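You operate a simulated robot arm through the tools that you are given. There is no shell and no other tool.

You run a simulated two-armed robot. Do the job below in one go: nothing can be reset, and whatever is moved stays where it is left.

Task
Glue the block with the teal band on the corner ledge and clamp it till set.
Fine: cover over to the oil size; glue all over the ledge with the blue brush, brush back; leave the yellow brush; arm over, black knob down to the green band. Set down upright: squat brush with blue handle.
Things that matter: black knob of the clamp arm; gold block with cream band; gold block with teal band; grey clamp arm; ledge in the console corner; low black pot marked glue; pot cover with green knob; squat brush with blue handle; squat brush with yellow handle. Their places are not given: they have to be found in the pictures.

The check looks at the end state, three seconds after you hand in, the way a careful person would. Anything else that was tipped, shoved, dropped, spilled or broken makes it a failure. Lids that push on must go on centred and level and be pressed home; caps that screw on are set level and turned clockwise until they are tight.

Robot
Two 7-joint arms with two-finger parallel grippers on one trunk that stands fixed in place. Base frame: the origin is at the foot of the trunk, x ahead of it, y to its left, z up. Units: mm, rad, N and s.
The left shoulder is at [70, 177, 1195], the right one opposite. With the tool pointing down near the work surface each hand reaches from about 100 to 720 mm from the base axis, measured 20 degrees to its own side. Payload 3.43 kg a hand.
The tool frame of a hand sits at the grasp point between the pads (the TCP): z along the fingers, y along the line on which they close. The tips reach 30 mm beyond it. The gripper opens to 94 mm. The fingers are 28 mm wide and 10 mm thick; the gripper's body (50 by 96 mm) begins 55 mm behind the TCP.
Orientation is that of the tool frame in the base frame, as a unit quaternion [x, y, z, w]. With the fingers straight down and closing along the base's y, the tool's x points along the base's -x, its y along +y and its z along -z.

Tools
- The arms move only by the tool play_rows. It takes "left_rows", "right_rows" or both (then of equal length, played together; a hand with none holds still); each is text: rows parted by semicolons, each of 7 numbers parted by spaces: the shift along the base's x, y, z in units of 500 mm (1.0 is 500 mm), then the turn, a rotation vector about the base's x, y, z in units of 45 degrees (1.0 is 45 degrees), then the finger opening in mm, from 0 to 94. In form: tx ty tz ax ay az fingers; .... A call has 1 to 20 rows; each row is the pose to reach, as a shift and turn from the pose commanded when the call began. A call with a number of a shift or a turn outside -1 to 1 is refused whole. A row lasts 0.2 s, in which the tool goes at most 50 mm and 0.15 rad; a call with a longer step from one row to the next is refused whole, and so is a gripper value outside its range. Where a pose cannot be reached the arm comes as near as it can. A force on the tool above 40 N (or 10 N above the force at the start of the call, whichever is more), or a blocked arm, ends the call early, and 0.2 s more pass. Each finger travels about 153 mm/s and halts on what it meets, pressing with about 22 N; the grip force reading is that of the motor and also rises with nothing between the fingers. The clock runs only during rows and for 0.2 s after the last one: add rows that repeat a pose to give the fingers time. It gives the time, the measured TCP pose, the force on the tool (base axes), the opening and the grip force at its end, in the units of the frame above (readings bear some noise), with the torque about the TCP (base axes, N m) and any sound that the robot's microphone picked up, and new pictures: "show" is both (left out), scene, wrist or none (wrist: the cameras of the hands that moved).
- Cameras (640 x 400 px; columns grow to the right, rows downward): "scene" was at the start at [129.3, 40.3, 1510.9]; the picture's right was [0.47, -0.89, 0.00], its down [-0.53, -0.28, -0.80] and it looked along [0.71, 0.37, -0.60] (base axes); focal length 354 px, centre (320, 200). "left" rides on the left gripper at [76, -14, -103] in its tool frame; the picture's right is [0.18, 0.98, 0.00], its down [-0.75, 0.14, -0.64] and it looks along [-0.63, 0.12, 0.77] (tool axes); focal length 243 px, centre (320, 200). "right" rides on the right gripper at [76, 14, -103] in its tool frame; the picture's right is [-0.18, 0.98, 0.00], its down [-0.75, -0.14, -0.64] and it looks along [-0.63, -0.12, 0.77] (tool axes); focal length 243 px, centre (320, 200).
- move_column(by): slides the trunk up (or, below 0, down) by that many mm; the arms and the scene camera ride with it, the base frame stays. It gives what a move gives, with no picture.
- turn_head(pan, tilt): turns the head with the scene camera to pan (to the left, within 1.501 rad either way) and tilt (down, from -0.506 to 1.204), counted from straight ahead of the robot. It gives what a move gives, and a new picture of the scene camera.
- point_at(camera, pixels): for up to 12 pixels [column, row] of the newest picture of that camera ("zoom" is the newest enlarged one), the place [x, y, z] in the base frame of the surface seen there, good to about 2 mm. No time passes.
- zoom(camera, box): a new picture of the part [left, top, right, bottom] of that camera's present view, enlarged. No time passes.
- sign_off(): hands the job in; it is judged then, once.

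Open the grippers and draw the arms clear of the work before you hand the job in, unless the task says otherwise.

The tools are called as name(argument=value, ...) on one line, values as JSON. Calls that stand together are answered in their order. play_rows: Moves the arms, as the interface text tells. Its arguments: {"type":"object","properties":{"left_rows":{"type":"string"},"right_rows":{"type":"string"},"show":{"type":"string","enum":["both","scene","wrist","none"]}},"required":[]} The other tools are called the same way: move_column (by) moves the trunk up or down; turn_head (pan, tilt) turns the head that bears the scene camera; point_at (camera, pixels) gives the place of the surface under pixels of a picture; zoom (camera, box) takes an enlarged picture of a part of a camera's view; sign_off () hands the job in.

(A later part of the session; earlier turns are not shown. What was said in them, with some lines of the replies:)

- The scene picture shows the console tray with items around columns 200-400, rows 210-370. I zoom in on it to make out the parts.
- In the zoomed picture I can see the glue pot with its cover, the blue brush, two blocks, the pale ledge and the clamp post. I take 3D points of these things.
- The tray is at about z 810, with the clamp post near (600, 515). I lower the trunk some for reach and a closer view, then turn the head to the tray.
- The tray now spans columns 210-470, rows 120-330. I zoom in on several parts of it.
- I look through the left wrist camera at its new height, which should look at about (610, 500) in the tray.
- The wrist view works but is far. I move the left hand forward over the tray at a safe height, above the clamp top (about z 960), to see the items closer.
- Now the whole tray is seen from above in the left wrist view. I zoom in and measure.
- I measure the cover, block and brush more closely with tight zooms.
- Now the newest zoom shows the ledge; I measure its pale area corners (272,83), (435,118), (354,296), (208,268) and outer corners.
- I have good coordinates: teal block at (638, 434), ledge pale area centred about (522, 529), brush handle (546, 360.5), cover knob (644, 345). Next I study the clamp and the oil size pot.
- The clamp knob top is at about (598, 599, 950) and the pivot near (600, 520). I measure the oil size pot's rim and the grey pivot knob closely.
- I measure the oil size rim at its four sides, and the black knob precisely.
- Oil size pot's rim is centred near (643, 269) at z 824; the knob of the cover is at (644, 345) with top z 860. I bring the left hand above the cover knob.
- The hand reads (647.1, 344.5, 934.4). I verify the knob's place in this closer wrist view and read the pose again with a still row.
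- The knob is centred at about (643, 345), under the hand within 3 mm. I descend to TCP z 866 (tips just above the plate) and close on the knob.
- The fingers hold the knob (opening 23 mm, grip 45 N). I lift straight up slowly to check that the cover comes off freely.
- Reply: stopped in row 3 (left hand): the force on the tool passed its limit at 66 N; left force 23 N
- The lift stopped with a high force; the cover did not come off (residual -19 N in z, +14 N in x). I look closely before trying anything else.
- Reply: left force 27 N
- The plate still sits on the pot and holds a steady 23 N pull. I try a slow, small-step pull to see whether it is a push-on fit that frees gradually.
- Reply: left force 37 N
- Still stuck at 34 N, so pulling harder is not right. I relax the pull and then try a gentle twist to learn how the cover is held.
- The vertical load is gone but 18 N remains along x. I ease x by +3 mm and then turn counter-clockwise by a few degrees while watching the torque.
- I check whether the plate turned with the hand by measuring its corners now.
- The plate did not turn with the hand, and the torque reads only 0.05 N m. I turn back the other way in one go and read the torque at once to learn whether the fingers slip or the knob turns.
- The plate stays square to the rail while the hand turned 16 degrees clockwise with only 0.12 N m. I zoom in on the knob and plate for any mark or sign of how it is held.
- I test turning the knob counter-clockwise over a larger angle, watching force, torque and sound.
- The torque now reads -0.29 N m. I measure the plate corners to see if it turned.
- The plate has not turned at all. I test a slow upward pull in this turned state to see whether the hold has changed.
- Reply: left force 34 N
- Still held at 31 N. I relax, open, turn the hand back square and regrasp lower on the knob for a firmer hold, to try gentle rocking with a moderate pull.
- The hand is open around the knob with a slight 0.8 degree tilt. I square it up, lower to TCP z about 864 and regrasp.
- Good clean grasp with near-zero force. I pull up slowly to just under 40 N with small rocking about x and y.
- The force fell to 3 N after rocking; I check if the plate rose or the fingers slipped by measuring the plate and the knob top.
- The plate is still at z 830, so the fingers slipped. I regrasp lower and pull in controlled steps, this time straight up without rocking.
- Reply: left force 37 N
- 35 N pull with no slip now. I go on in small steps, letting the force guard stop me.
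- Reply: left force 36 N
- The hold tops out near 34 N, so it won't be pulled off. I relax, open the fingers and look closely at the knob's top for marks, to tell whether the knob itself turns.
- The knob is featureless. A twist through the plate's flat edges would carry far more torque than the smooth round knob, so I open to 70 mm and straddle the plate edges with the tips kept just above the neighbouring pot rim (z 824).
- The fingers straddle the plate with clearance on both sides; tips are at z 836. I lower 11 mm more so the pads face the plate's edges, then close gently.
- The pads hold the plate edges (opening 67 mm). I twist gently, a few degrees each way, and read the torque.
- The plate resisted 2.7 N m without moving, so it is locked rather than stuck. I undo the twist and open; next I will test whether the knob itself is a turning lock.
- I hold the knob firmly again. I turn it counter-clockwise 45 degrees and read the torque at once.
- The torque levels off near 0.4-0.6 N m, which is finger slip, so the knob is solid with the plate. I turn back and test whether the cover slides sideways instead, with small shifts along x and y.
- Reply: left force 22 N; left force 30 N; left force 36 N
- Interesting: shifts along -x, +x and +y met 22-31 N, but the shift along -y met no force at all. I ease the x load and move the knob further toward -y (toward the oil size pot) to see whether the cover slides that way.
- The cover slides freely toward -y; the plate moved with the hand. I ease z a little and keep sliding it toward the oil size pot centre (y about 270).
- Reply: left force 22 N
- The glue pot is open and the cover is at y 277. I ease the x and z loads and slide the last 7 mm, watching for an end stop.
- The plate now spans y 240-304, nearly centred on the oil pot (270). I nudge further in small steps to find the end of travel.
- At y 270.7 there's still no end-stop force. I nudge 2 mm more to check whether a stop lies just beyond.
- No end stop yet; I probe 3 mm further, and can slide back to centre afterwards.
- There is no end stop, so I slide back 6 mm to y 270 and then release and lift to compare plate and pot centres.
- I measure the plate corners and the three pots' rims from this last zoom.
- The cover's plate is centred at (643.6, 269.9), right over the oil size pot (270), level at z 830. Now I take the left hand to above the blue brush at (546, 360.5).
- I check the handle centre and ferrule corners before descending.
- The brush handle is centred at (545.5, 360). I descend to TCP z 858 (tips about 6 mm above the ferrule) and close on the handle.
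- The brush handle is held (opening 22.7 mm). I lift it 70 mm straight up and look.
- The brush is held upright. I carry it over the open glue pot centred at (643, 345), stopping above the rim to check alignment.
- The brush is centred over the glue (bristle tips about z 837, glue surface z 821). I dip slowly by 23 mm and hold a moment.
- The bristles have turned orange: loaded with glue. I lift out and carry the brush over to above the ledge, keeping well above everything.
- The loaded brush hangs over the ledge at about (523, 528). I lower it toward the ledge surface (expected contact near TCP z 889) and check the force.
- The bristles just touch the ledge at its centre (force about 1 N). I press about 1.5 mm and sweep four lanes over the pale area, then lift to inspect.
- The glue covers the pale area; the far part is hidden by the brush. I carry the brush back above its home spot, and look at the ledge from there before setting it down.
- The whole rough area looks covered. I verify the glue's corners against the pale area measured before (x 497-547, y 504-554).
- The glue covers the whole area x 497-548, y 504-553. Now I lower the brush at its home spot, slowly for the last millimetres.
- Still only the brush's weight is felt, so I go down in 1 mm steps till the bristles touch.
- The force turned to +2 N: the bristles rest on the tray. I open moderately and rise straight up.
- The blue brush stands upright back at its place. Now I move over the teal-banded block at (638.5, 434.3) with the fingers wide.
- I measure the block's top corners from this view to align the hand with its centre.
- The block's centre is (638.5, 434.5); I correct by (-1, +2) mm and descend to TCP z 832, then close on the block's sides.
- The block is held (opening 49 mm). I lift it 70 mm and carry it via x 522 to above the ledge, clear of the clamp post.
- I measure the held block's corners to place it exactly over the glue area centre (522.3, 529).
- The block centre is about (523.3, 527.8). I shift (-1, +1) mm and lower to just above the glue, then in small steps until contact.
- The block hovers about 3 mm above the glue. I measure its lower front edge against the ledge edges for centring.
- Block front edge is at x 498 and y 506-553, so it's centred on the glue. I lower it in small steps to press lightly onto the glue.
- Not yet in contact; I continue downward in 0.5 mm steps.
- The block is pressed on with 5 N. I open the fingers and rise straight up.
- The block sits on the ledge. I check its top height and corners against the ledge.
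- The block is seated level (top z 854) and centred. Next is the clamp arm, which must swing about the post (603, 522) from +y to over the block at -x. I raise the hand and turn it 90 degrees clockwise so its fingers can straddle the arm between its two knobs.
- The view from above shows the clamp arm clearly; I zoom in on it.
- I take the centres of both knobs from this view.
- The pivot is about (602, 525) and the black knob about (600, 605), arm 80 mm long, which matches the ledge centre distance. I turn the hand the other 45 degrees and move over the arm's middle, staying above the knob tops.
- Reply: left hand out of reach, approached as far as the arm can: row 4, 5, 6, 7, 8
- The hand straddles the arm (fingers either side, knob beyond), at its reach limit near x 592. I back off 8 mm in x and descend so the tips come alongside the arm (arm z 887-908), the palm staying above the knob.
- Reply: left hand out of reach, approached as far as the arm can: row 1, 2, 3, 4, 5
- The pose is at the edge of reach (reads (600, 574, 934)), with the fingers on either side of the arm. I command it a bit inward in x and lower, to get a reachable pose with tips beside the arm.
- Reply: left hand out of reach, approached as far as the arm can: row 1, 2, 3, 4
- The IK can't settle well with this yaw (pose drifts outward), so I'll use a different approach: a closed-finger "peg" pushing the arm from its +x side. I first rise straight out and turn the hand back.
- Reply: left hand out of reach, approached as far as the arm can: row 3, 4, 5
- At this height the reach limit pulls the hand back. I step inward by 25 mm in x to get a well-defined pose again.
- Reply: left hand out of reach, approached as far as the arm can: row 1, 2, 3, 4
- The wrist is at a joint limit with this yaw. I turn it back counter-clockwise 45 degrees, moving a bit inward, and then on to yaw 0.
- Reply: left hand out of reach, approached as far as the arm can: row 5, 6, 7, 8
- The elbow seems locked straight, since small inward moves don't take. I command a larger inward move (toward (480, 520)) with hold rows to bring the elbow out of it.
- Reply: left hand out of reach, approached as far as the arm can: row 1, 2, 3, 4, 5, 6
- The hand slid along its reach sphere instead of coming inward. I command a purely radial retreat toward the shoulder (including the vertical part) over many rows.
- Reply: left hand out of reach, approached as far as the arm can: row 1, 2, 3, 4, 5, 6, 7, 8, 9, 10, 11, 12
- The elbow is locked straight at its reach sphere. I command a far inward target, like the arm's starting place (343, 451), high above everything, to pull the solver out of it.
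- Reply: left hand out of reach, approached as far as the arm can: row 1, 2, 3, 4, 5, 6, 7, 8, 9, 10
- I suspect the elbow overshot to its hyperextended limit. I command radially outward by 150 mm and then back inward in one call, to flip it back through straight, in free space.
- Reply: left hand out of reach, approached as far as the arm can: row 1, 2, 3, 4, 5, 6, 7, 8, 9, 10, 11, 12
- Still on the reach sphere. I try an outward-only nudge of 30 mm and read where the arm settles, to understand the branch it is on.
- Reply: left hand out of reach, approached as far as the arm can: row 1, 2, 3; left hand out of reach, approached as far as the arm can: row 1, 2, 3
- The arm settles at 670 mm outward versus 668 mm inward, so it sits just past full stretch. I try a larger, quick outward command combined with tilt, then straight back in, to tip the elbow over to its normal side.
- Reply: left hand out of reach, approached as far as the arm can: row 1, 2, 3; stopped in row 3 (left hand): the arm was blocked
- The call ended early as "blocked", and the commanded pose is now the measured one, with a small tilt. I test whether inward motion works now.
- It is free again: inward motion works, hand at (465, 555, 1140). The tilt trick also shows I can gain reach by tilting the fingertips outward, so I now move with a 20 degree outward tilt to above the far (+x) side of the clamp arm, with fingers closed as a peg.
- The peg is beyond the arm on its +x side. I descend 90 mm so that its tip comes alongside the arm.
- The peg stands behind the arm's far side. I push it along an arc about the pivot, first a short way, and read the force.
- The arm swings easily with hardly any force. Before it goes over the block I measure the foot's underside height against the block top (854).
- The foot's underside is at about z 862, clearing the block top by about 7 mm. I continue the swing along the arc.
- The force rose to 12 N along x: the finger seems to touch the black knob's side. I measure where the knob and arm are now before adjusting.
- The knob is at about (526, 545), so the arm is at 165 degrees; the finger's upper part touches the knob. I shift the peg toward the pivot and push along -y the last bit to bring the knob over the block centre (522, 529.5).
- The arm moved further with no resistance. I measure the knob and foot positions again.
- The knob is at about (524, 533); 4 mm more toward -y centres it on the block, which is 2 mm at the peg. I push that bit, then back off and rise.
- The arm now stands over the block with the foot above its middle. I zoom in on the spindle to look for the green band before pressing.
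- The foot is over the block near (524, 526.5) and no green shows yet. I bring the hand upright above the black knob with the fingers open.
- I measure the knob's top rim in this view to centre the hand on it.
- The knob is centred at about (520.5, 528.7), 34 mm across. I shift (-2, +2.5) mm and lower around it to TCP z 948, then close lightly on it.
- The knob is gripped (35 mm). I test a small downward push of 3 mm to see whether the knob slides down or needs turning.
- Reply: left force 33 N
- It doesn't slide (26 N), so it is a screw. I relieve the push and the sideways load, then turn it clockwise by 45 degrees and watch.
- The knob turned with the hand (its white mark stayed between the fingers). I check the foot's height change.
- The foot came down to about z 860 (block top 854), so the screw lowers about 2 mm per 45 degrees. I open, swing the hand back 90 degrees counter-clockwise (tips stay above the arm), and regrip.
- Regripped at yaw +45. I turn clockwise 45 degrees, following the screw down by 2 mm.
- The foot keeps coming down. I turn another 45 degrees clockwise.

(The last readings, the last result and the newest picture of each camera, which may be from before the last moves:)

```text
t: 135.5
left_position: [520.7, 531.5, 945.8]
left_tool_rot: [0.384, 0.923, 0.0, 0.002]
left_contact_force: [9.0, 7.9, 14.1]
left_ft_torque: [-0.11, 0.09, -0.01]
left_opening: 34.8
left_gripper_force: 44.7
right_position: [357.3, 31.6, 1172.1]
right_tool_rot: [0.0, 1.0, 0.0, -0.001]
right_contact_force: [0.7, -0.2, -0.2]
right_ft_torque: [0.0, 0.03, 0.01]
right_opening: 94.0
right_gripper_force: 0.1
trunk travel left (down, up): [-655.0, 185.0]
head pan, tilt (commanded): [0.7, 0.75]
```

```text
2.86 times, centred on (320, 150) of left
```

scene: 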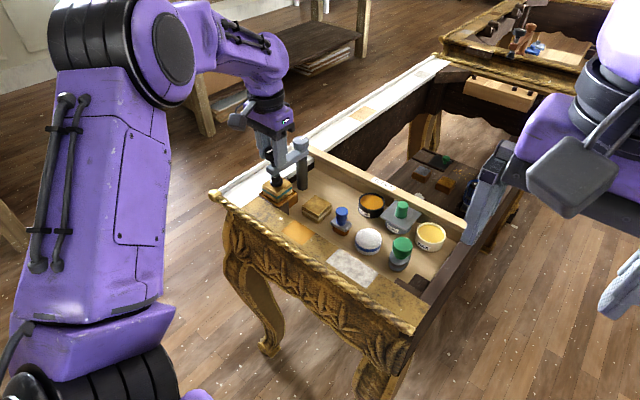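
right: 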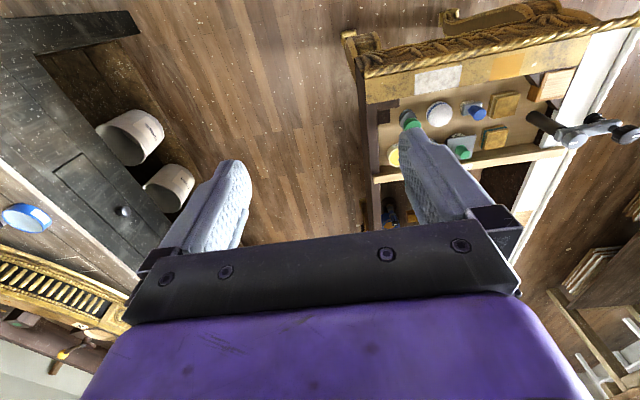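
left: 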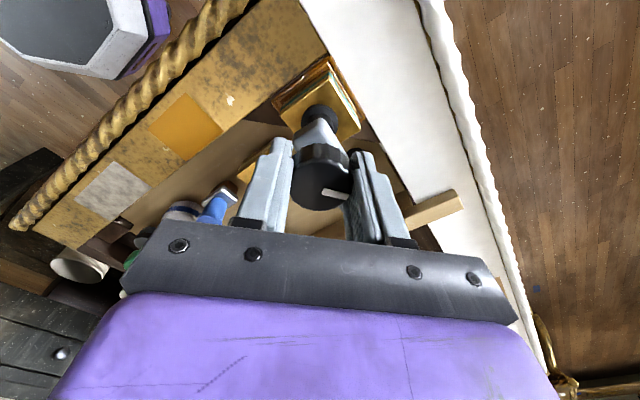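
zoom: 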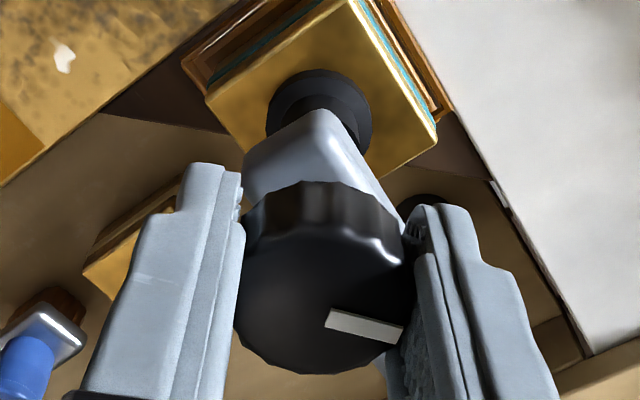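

I measure the knob top and foot heights now to calibrate the thread.

point_at(camera="zoom", pixels=[[290, 320], [270, 350], [350, 350], [300, 300], [320, 82], [290, 100], [355, 100], [310, 150], [250, 90]])

point_at(camera="scene", pixels=[[282, 187], [282, 186], [282, 184], [281, 178]])

```text
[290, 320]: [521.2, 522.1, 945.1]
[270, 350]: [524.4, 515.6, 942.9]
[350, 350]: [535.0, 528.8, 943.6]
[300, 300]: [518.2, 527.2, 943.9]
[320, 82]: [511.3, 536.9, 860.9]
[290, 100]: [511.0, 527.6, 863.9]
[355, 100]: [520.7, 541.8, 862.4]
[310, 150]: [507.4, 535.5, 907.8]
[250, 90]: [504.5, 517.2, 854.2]
```

```text
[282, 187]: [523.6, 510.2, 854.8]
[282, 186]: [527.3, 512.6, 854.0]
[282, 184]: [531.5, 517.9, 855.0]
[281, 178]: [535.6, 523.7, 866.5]
```

The knob top has come down about 6 mm in 135 degrees, so the foot must be 1-2 mm above the block. I regrip for another turn.

play_rows(left_rows="0 0 0.002 0 0 0 50; 0 0 0.004 0 0 0 62; 0 0 0.004 0 0 0.17 62; 0 0 0.004 0 0 0.34 62; 0 0 0.004 0 0 0.51 62; 0 0 0.004 0 0 0.68 62; 0 0 0.004 0 0 0.85 62; 0 0 0.004 0 0 1.0 62", show="none")

play_rows(left_rows="0 -0.002 0 0 0 0.17 62; 0 -0.003 0 0 0 0.34 62; 0 -0.003 0 0 0 0.51 62; 0 -0.003 0 0 0 0.68 62; 0 -0.003 0 0 0 0.85 62; 0 -0.003 0 0 0 1.0 62; 0 -0.003 0 0 0 1.0 62; 0 -0.003 -0.006 0 0 1.0 44; 0 -0.003 -0.006 0 0 1.0 20; 0 -0.003 -0.006 0 0 1.0 20; 0 -0.003 -0.006 0 0 1.0 20", show="wrist")

zoom(camera="scene", box=[255, 140, 310, 200])

```text
t: 137.3
left_position: [521.2, 529.3, 946.9]
left_tool_rot: [-0.001, 1.0, 0.0, 0.001]
left_contact_force: [0.1, 0.5, 0.2]
left_ft_torque: [-0.01, 0.02, 0.01]
left_opening: 62.1
left_gripper_force: 0.0
right_position: [358.0, 31.6, 1173.3]
right_tool_rot: [0.001, 1.0, 0.0, -0.001]
right_contact_force: [0.4, -0.3, 0.4]
right_ft_torque: [0.0, -0.04, 0.02]
right_opening: 94.1
right_gripper_force: 0.0
trunk travel left (down, up): [-655.0, 185.0]
head pan, tilt (commanded): [0.7, 0.75]
```

```text
t: 139.7
left_position: [520.0, 528.2, 944.5]
left_tool_rot: [-0.382, 0.924, 0.002, 0.002]
left_contact_force: [-0.8, 0.4, 0.8]
left_ft_torque: [0.11, -0.05, -0.01]
left_opening: 34.9
left_gripper_force: 44.7
right_position: [356.6, 31.0, 1171.3]
right_tool_rot: [-0.001, 1.0, 0.0, -0.001]
right_contact_force: [0.4, 0.6, -0.1]
right_ft_torque: [0.01, -0.01, -0.01]
right_opening: 94.1
right_gripper_force: 0.0
trunk travel left (down, up): [-655.0, 185.0]
head pan, tilt (commanded): [0.7, 0.75]
```

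left: 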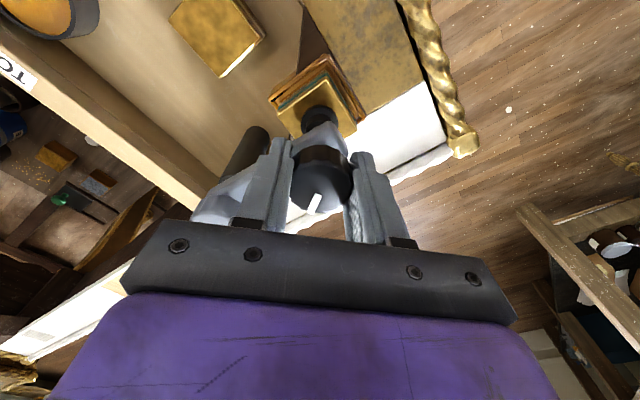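

```text
6.67 times, centred on (282, 170) of scene
```

zoom: 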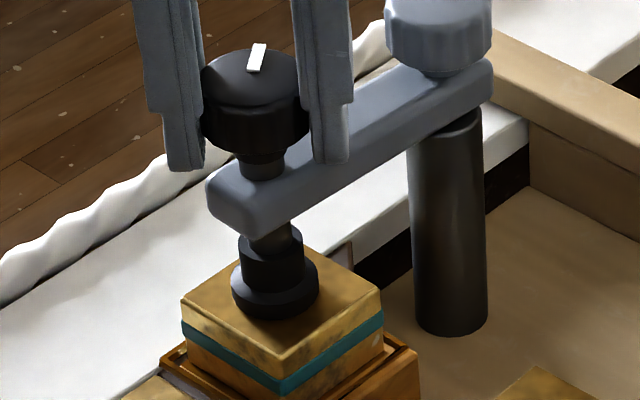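

Gripped again at yaw +45. I turn clockwise in a slower 45 degree turn, following 2 mm down, and watch force and torque for contact.

play_rows(left_rows="0 0 -0.0005 0 0 -0.1 20; 0 0 -0.001 0 0 -0.2 20; 0 0 -0.0015 0 0 -0.3 20; 0 0 -0.002 0 0 -0.4 20; 0 0 -0.002 0 0 -0.5 20; 0 0 -0.002 0 0 -0.5 20", show="none")

zoom(camera="scene", box=[255, 140, 310, 200])

play_rows(left_rows="0 0 -0.0005 0 0 -0.1 20; 0 0 -0.001 0 0 -0.2 20; 0 0 -0.0015 0 0 -0.3 20; 0 0 -0.002 0 0 -0.4 20; 0 0 -0.002 0 0 -0.5 20; 0 0 -0.002 0 0 -0.5 20", show="wrist")

zoom(camera="scene", box=[255, 140, 310, 200])

```text
t: 141.1
left_position: [521.1, 528.7, 943.1]
left_tool_rot: [-0.195, 0.981, 0.0, 0.002]
left_contact_force: [-0.5, 3.4, 3.9]
left_ft_torque: [0.41, 0.16, 0.04]
left_opening: 34.8
left_gripper_force: 44.9
right_position: [356.8, 31.2, 1171.2]
right_tool_rot: [-0.001, 1.0, 0.0, 0.0]
right_contact_force: [-0.8, -0.5, 0.6]
right_ft_torque: [0.01, -0.03, 0.03]
right_opening: 93.9
right_gripper_force: 0.0
trunk travel left (down, up): [-655.0, 185.0]
head pan, tilt (commanded): [0.7, 0.75]
```

```text
6.67 times, centred on (282, 170) of scene
```

zoom: 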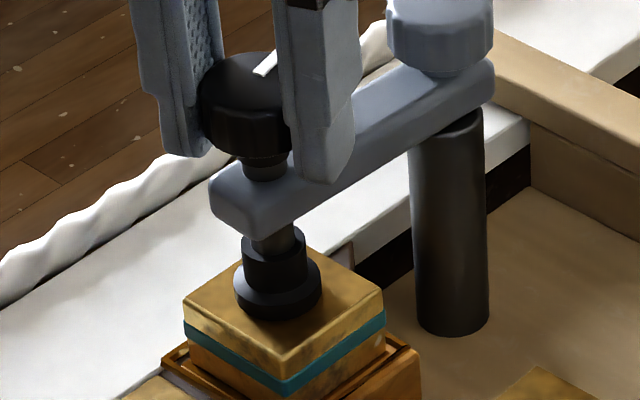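

```text
t: 142.5
left_position: [520.4, 529.6, 943.0]
left_tool_rot: [0.001, 1.0, 0.0, 0.002]
left_contact_force: [4.6, 9.0, 8.5]
left_ft_torque: [0.3, 0.45, 0.02]
left_opening: 34.3
left_gripper_force: 45.2
right_position: [357.3, 32.3, 1171.8]
right_tool_rot: [0.0, 1.0, -0.001, -0.001]
right_contact_force: [1.2, -0.3, 0.6]
right_ft_torque: [0.02, 0.01, -0.01]
right_opening: 93.9
right_gripper_force: 0.0
trunk travel left (down, up): [-655.0, 185.0]
head pan, tilt (commanded): [0.7, 0.75]
```

left: 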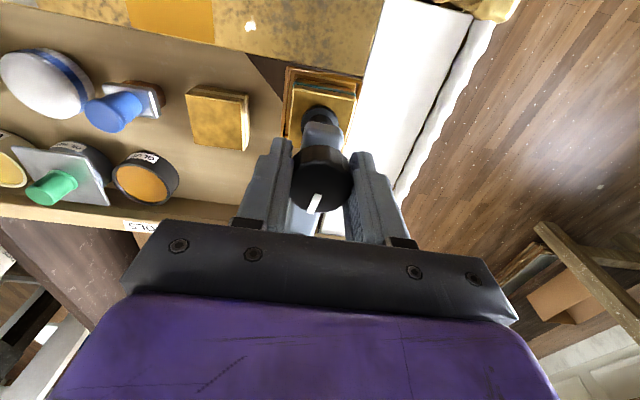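

```text
6.67 times, centred on (282, 170) of scene
```

zoom: 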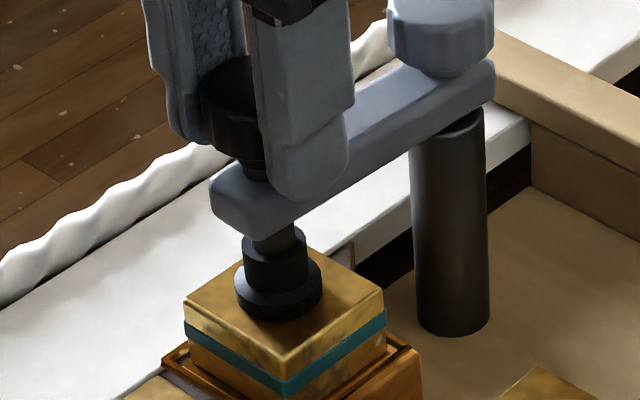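

Half a turn done, no contact torque yet. I go on another 45 degrees in two halves.

play_rows(left_rows="0 -0.001 0 0 0 -0.1 20; 0 -0.002 0 0 0 -0.2 20; 0 -0.002 -0.0005 0 0 -0.3 20; 0 -0.002 -0.001 0 0 -0.4 20; 0 -0.002 -0.001 0 0 -0.5 20; 0 -0.002 -0.001 0 0 -0.5 20", show="none")

zoom(camera="scene", box=[255, 140, 310, 200])

play_rows(left_rows="0 0 -0.0005 0 0 -0.1 20; 0 0 -0.001 0 0 -0.2 20; 0 0 -0.0015 0 0 -0.3 20; 0 0 -0.002 0 0 -0.4 20; 0 0 -0.002 0 0 -0.5 20; 0 0 -0.002 0 0 -0.5 20", show="wrist")

zoom(camera="scene", box=[255, 140, 310, 200])

zoom(camera="left", box=[260, 80, 380, 220])

```text
t: 143.9
left_position: [520.9, 528.9, 940.1]
left_tool_rot: [0.196, 0.981, -0.001, 0.003]
left_contact_force: [8.0, 17.3, 15.3]
left_ft_torque: [0.31, -0.1, 0.01]
left_opening: 34.8
left_gripper_force: 44.7
right_position: [357.0, 32.3, 1171.2]
right_tool_rot: [0.001, 1.0, -0.001, 0.0]
right_contact_force: [-0.2, 0.0, -0.6]
right_ft_torque: [-0.03, 0.02, 0.01]
right_opening: 93.8
right_gripper_force: 0.0
trunk travel left (down, up): [-655.0, 185.0]
head pan, tilt (commanded): [0.7, 0.75]
```

```text
6.67 times, centred on (282, 170) of scene
```

zoom: 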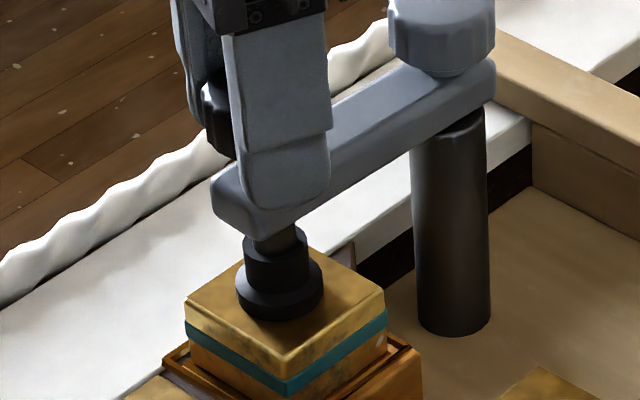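

```text
t: 145.3
left_position: [521.6, 529.5, 940.7]
left_tool_rot: [0.384, 0.923, -0.001, 0.002]
left_contact_force: [8.9, 18.7, 18.6]
left_ft_torque: [0.09, -0.46, -0.01]
left_opening: 34.1
left_gripper_force: 44.7
right_position: [357.0, 31.8, 1171.0]
right_tool_rot: [0.0, 1.0, -0.001, 0.001]
right_contact_force: [-0.2, -0.1, 0.0]
right_ft_torque: [0.01, 0.01, 0.0]
right_opening: 94.0
right_gripper_force: 0.1
trunk travel left (down, up): [-655.0, 185.0]
head pan, tilt (commanded): [0.7, 0.75]
```

left: 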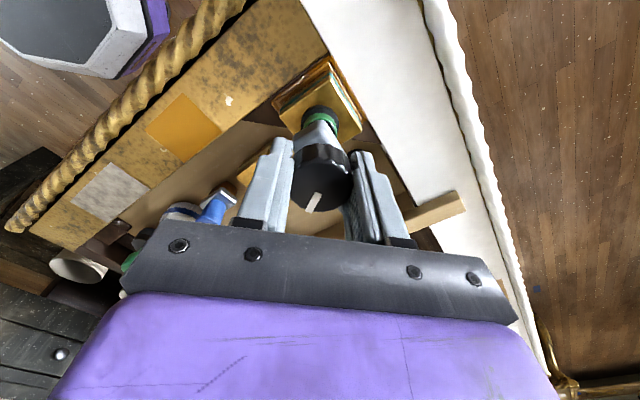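

```text
6.67 times, centred on (282, 170) of scene
```

zoom: 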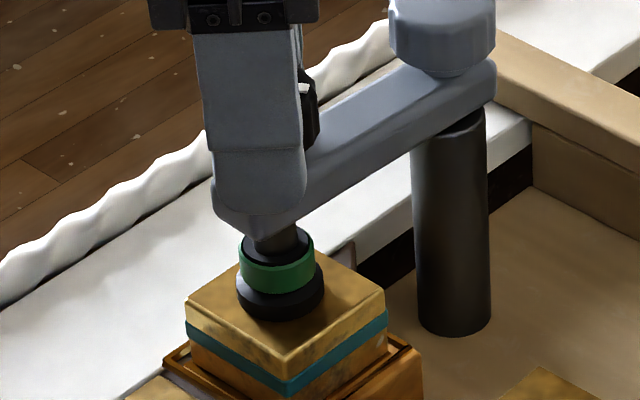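

```text
2.86 times, centred on (320, 150) of left
```

zoom: 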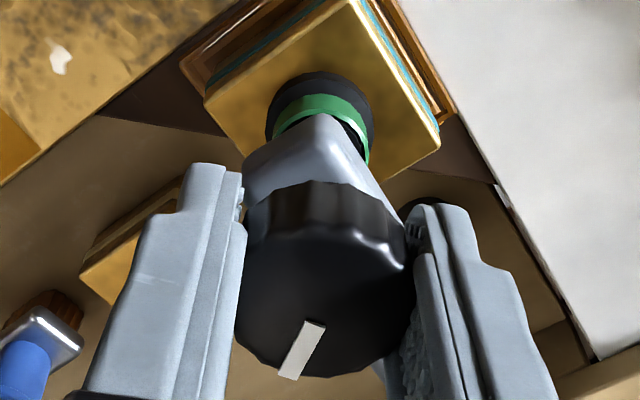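

The foot's collar now shows a green band: the clamp is at the right pressure. I ease off the push and side loads without turning, then open the fingers and rise.

play_rows(left_rows="0.001 0.002 0.002 0 0 0 20; 0.002 0.004 0.004 0 0 0 20; 0.002 0.005 0.006 0 0 0 20; 0.002 0.005 0.006 0 0 0 20; 0.002 0.005 0.006 0 0 0 44; 0.002 0.005 0.006 0 0 0 60; 0.002 0.005 0.006 0 0 0 62; 0.002 0.005 0.05 0 0 0 62; 0.002 0.005 0.12 0 0 0 62; 0.002 0.005 0.18 0 0 0 62", show="both")

zoom(camera="scene", box=[255, 130, 310, 210])

zoom(camera="left", box=[230, 40, 410, 200])

```text
t: 147.5
left_position: [521.3, 529.7, 1031.8]
left_tool_rot: [0.383, 0.924, -0.001, 0.0]
left_contact_force: [0.1, -0.6, 0.2]
left_ft_torque: [0.01, -0.01, 0.0]
left_opening: 62.1
left_gripper_force: 0.0
right_position: [355.7, 30.8, 1170.7]
right_tool_rot: [0.001, 1.0, 0.0, 0.001]
right_contact_force: [-0.7, 0.7, 0.4]
right_ft_torque: [0.01, -0.02, -0.01]
right_opening: 94.1
right_gripper_force: 0.0
trunk travel left (down, up): [-655.0, 185.0]
head pan, tilt (commanded): [0.7, 0.75]
```

scene: 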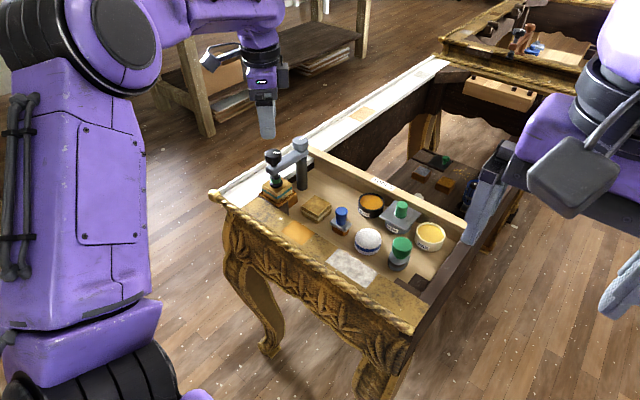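
left: 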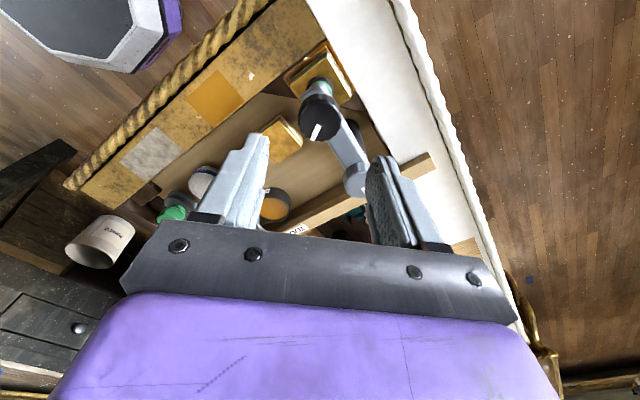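

```text
5.00 times, centred on (282, 170) of scene
```

zoom: 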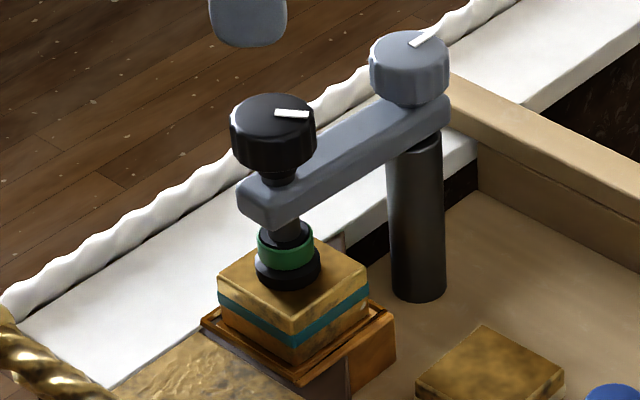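

```text
2.50 times, centred on (320, 120) of left
```

zoom: 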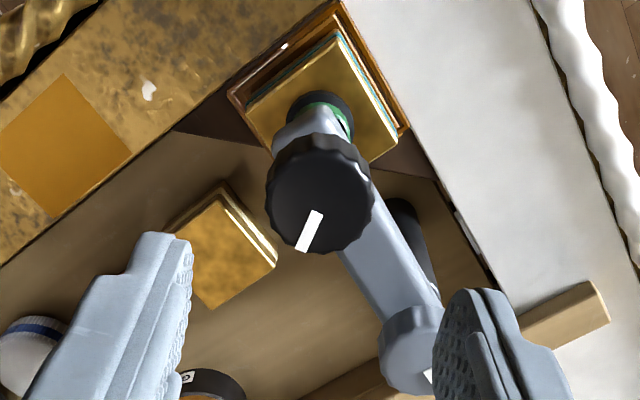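

The green band stays after release, and the block sits square under the foot. I draw the left hand back up to its starting place, clear of the work.

play_rows(left_rows="-0.02 -0.01 0.06 0 0 0.1 70; -0.06 -0.03 0.12 0 0 0.25 80; -0.12 -0.05 0.16 0 0 0.4 94; -0.19 -0.08 0.19 0 0 0.55 94; -0.26 -0.11 0.21 0 0 0.7 94; -0.32 -0.14 0.216 0 0 0.85 94; -0.356 -0.158 0.216 0 0 1.0 94; -0.356 -0.158 0.216 0 0 1.0 94", show="both")

zoom(camera="scene", box=[240, 120, 460, 290])

zoom(camera="scene", box=[255, 140, 310, 210])

```text
t: 149.3
left_position: [341.9, 452.0, 1138.0]
left_tool_rot: [0.0, 1.0, -0.001, 0.002]
left_contact_force: [0.9, 0.0, 0.3]
left_ft_torque: [-0.02, 0.02, 0.0]
left_opening: 94.1
left_gripper_force: 0.0
right_position: [356.6, 31.7, 1170.8]
right_tool_rot: [0.0, 1.0, 0.0, -0.001]
right_contact_force: [0.7, 1.2, -0.5]
right_ft_torque: [-0.04, 0.0, 0.03]
right_opening: 94.3
right_gripper_force: 0.1
trunk travel left (down, up): [-655.0, 185.0]
head pan, tilt (commanded): [0.7, 0.75]
```

scene: 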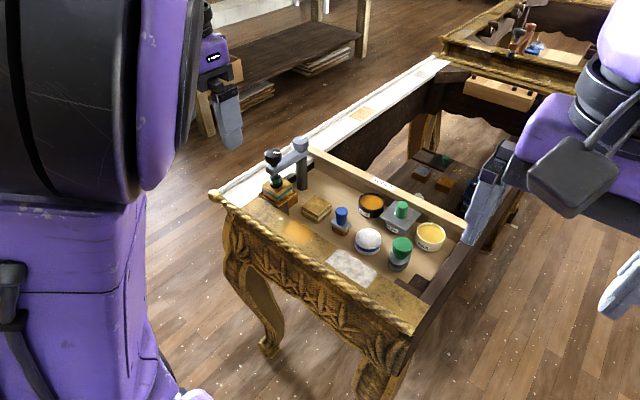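
left: 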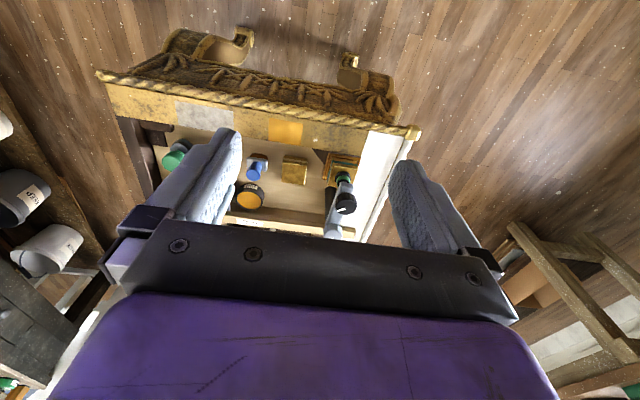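

```text
2.35 times, centred on (350, 205) of scene
```

zoom: 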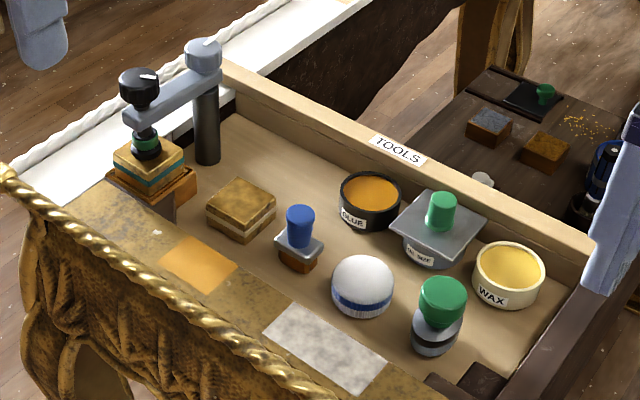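

```text
5.71 times, centred on (282, 175) of scene
```

zoom: 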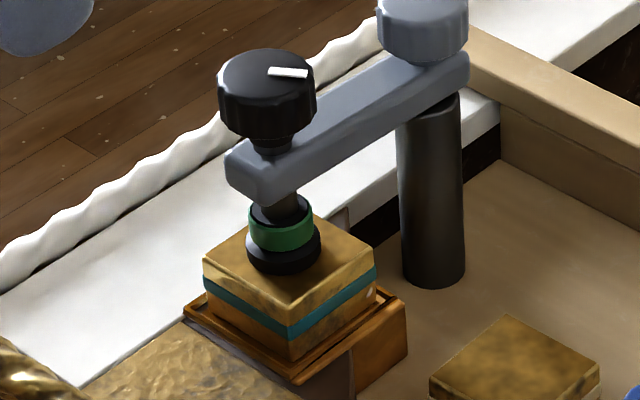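

Everything looks in place: the cover on the oil size, the brush upright, the block clamped with the green band showing. "Clamp it till set" means giving the glue time, so I hold still for a while with the clock running.

play_rows(left_rows="0 0 0 0 0 0 94; 0 0 0 0 0 0 94; 0 0 0 0 0 0 94; 0 0 0 0 0 0 94; 0 0 0 0 0 0 94; 0 0 0 0 0 0 94; 0 0 0 0 0 0 94; 0 0 0 0 0 0 94; 0 0 0 0 0 0 94; 0 0 0 0 0 0 94; 0 0 0 0 0 0 94; 0 0 0 0 0 0 94; 0 0 0 0 0 0 94; 0 0 0 0 0 0 94; 0 0 0 0 0 0 94; 0 0 0 0 0 0 94; 0 0 0 0 0 0 94; 0 0 0 0 0 0 94; 0 0 0 0 0 0 94; 0 0 0 0 0 0 94", show="none")

play_rows(left_rows="0 0 0 0 0 0 94; 0 0 0 0 0 0 94; 0 0 0 0 0 0 94; 0 0 0 0 0 0 94; 0 0 0 0 0 0 94; 0 0 0 0 0 0 94; 0 0 0 0 0 0 94; 0 0 0 0 0 0 94; 0 0 0 0 0 0 94; 0 0 0 0 0 0 94; 0 0 0 0 0 0 94; 0 0 0 0 0 0 94; 0 0 0 0 0 0 94; 0 0 0 0 0 0 94; 0 0 0 0 0 0 94; 0 0 0 0 0 0 94; 0 0 0 0 0 0 94; 0 0 0 0 0 0 94; 0 0 0 0 0 0 94; 0 0 0 0 0 0 94", show="none")

play_rows(left_rows="0 0 0 0 0 0 94; 0 0 0 0 0 0 94; 0 0 0 0 0 0 94; 0 0 0 0 0 0 94; 0 0 0 0 0 0 94; 0 0 0 0 0 0 94; 0 0 0 0 0 0 94; 0 0 0 0 0 0 94; 0 0 0 0 0 0 94; 0 0 0 0 0 0 94; 0 0 0 0 0 0 94; 0 0 0 0 0 0 94; 0 0 0 0 0 0 94; 0 0 0 0 0 0 94; 0 0 0 0 0 0 94; 0 0 0 0 0 0 94; 0 0 0 0 0 0 94; 0 0 0 0 0 0 94; 0 0 0 0 0 0 94; 0 0 0 0 0 0 94", show="both")

zoom(camera="scene", box=[255, 140, 310, 210])

```text
t: 153.5
left_position: [342.6, 452.4, 1138.0]
left_tool_rot: [0.0, 1.0, 0.0, 0.001]
left_contact_force: [0.0, 1.0, -0.7]
left_ft_torque: [-0.01, 0.01, -0.01]
left_opening: 94.0
left_gripper_force: 0.1
right_position: [357.5, 31.2, 1171.7]
right_tool_rot: [0.001, 1.0, 0.0, 0.001]
right_contact_force: [0.0, 0.7, -0.5]
right_ft_torque: [0.0, -0.04, 0.02]
right_opening: 93.7
right_gripper_force: 0.1
trunk travel left (down, up): [-655.0, 185.0]
head pan, tilt (commanded): [0.7, 0.75]
```

```text
t: 157.7
left_position: [344.4, 452.8, 1138.7]
left_tool_rot: [0.001, 1.0, 0.0, 0.001]
left_contact_force: [-0.4, 0.6, -0.1]
left_ft_torque: [-0.01, -0.02, -0.03]
left_opening: 94.0
left_gripper_force: 0.0
right_position: [357.0, 31.1, 1172.0]
right_tool_rot: [0.0, 1.0, 0.001, 0.0]
right_contact_force: [-0.2, 0.5, 0.3]
right_ft_torque: [0.01, 0.02, 0.01]
right_opening: 94.1
right_gripper_force: 0.0
trunk travel left (down, up): [-655.0, 185.0]
head pan, tilt (commanded): [0.7, 0.75]
```

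```text
t: 161.9
left_position: [343.0, 450.8, 1138.0]
left_tool_rot: [0.001, 1.0, 0.0, 0.002]
left_contact_force: [0.6, -0.7, 0.2]
left_ft_torque: [0.0, -0.01, 0.0]
left_opening: 94.1
left_gripper_force: 0.1
right_position: [357.0, 30.9, 1170.3]
right_tool_rot: [0.001, 1.0, 0.0, 0.001]
right_contact_force: [0.4, -0.8, 0.4]
right_ft_torque: [-0.01, 0.0, 0.01]
right_opening: 93.9
right_gripper_force: 0.0
trunk travel left (down, up): [-655.0, 185.0]
head pan, tilt (commanded): [0.7, 0.75]
```

scene: 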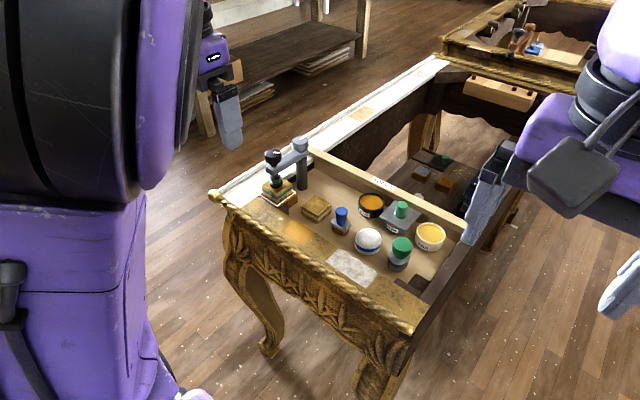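
left: 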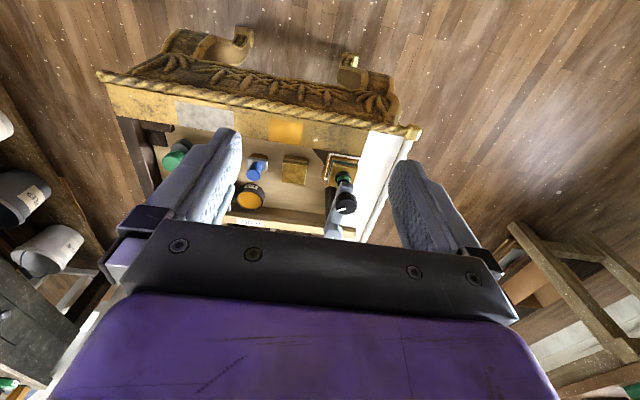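

```text
5.71 times, centred on (282, 175) of scene
```

zoom: 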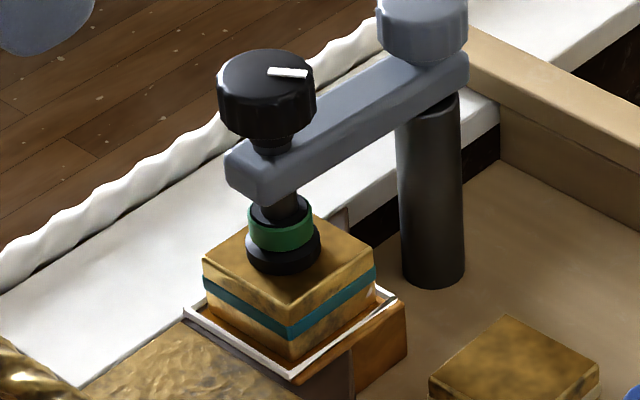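

The glue bead around the block has turned white, so it has set. The green band still shows, the cover is on the oil size, the blue brush stands upright in its place and both hands are open and clear, so I hand the job in.

sign_off()

```text
The job is handed in.
```

The block with the teal band is glued to the corner ledge and clamped, and I have handed the job in. The bead of glue around it turned white about 15 seconds after clamping, so I take it as set.

- **Cover:** it would not lift or twist off the glue pot. It slides sideways, so I slid it across until it was centred and level over the oil size pot. While finding that out I pulled on it with up to 66 N and twisted it with up to 2.7 N m. Nothing gave or looked damaged in the pictures.
- **Glue and brush:** the glue covers the ledge's whole pale area. The blue brush stands upright back in its place, and it still has glue on its bristles.
- **Yellow brush:** I never saw it in any picture and did not knowingly touch it.
- **Clamp:** the arm is over the block, and I screwed the black knob down until the foot's collar showed the green band. The band still showed in the last picture. I left the clamp on, since the instructions don't say to release it.
- **Arm trouble:** the left arm locked at full stretch over the clamp for a while. I freed it in open air above the console and saw no sign that it touched anything.

Both grippers are open and clear of the work.
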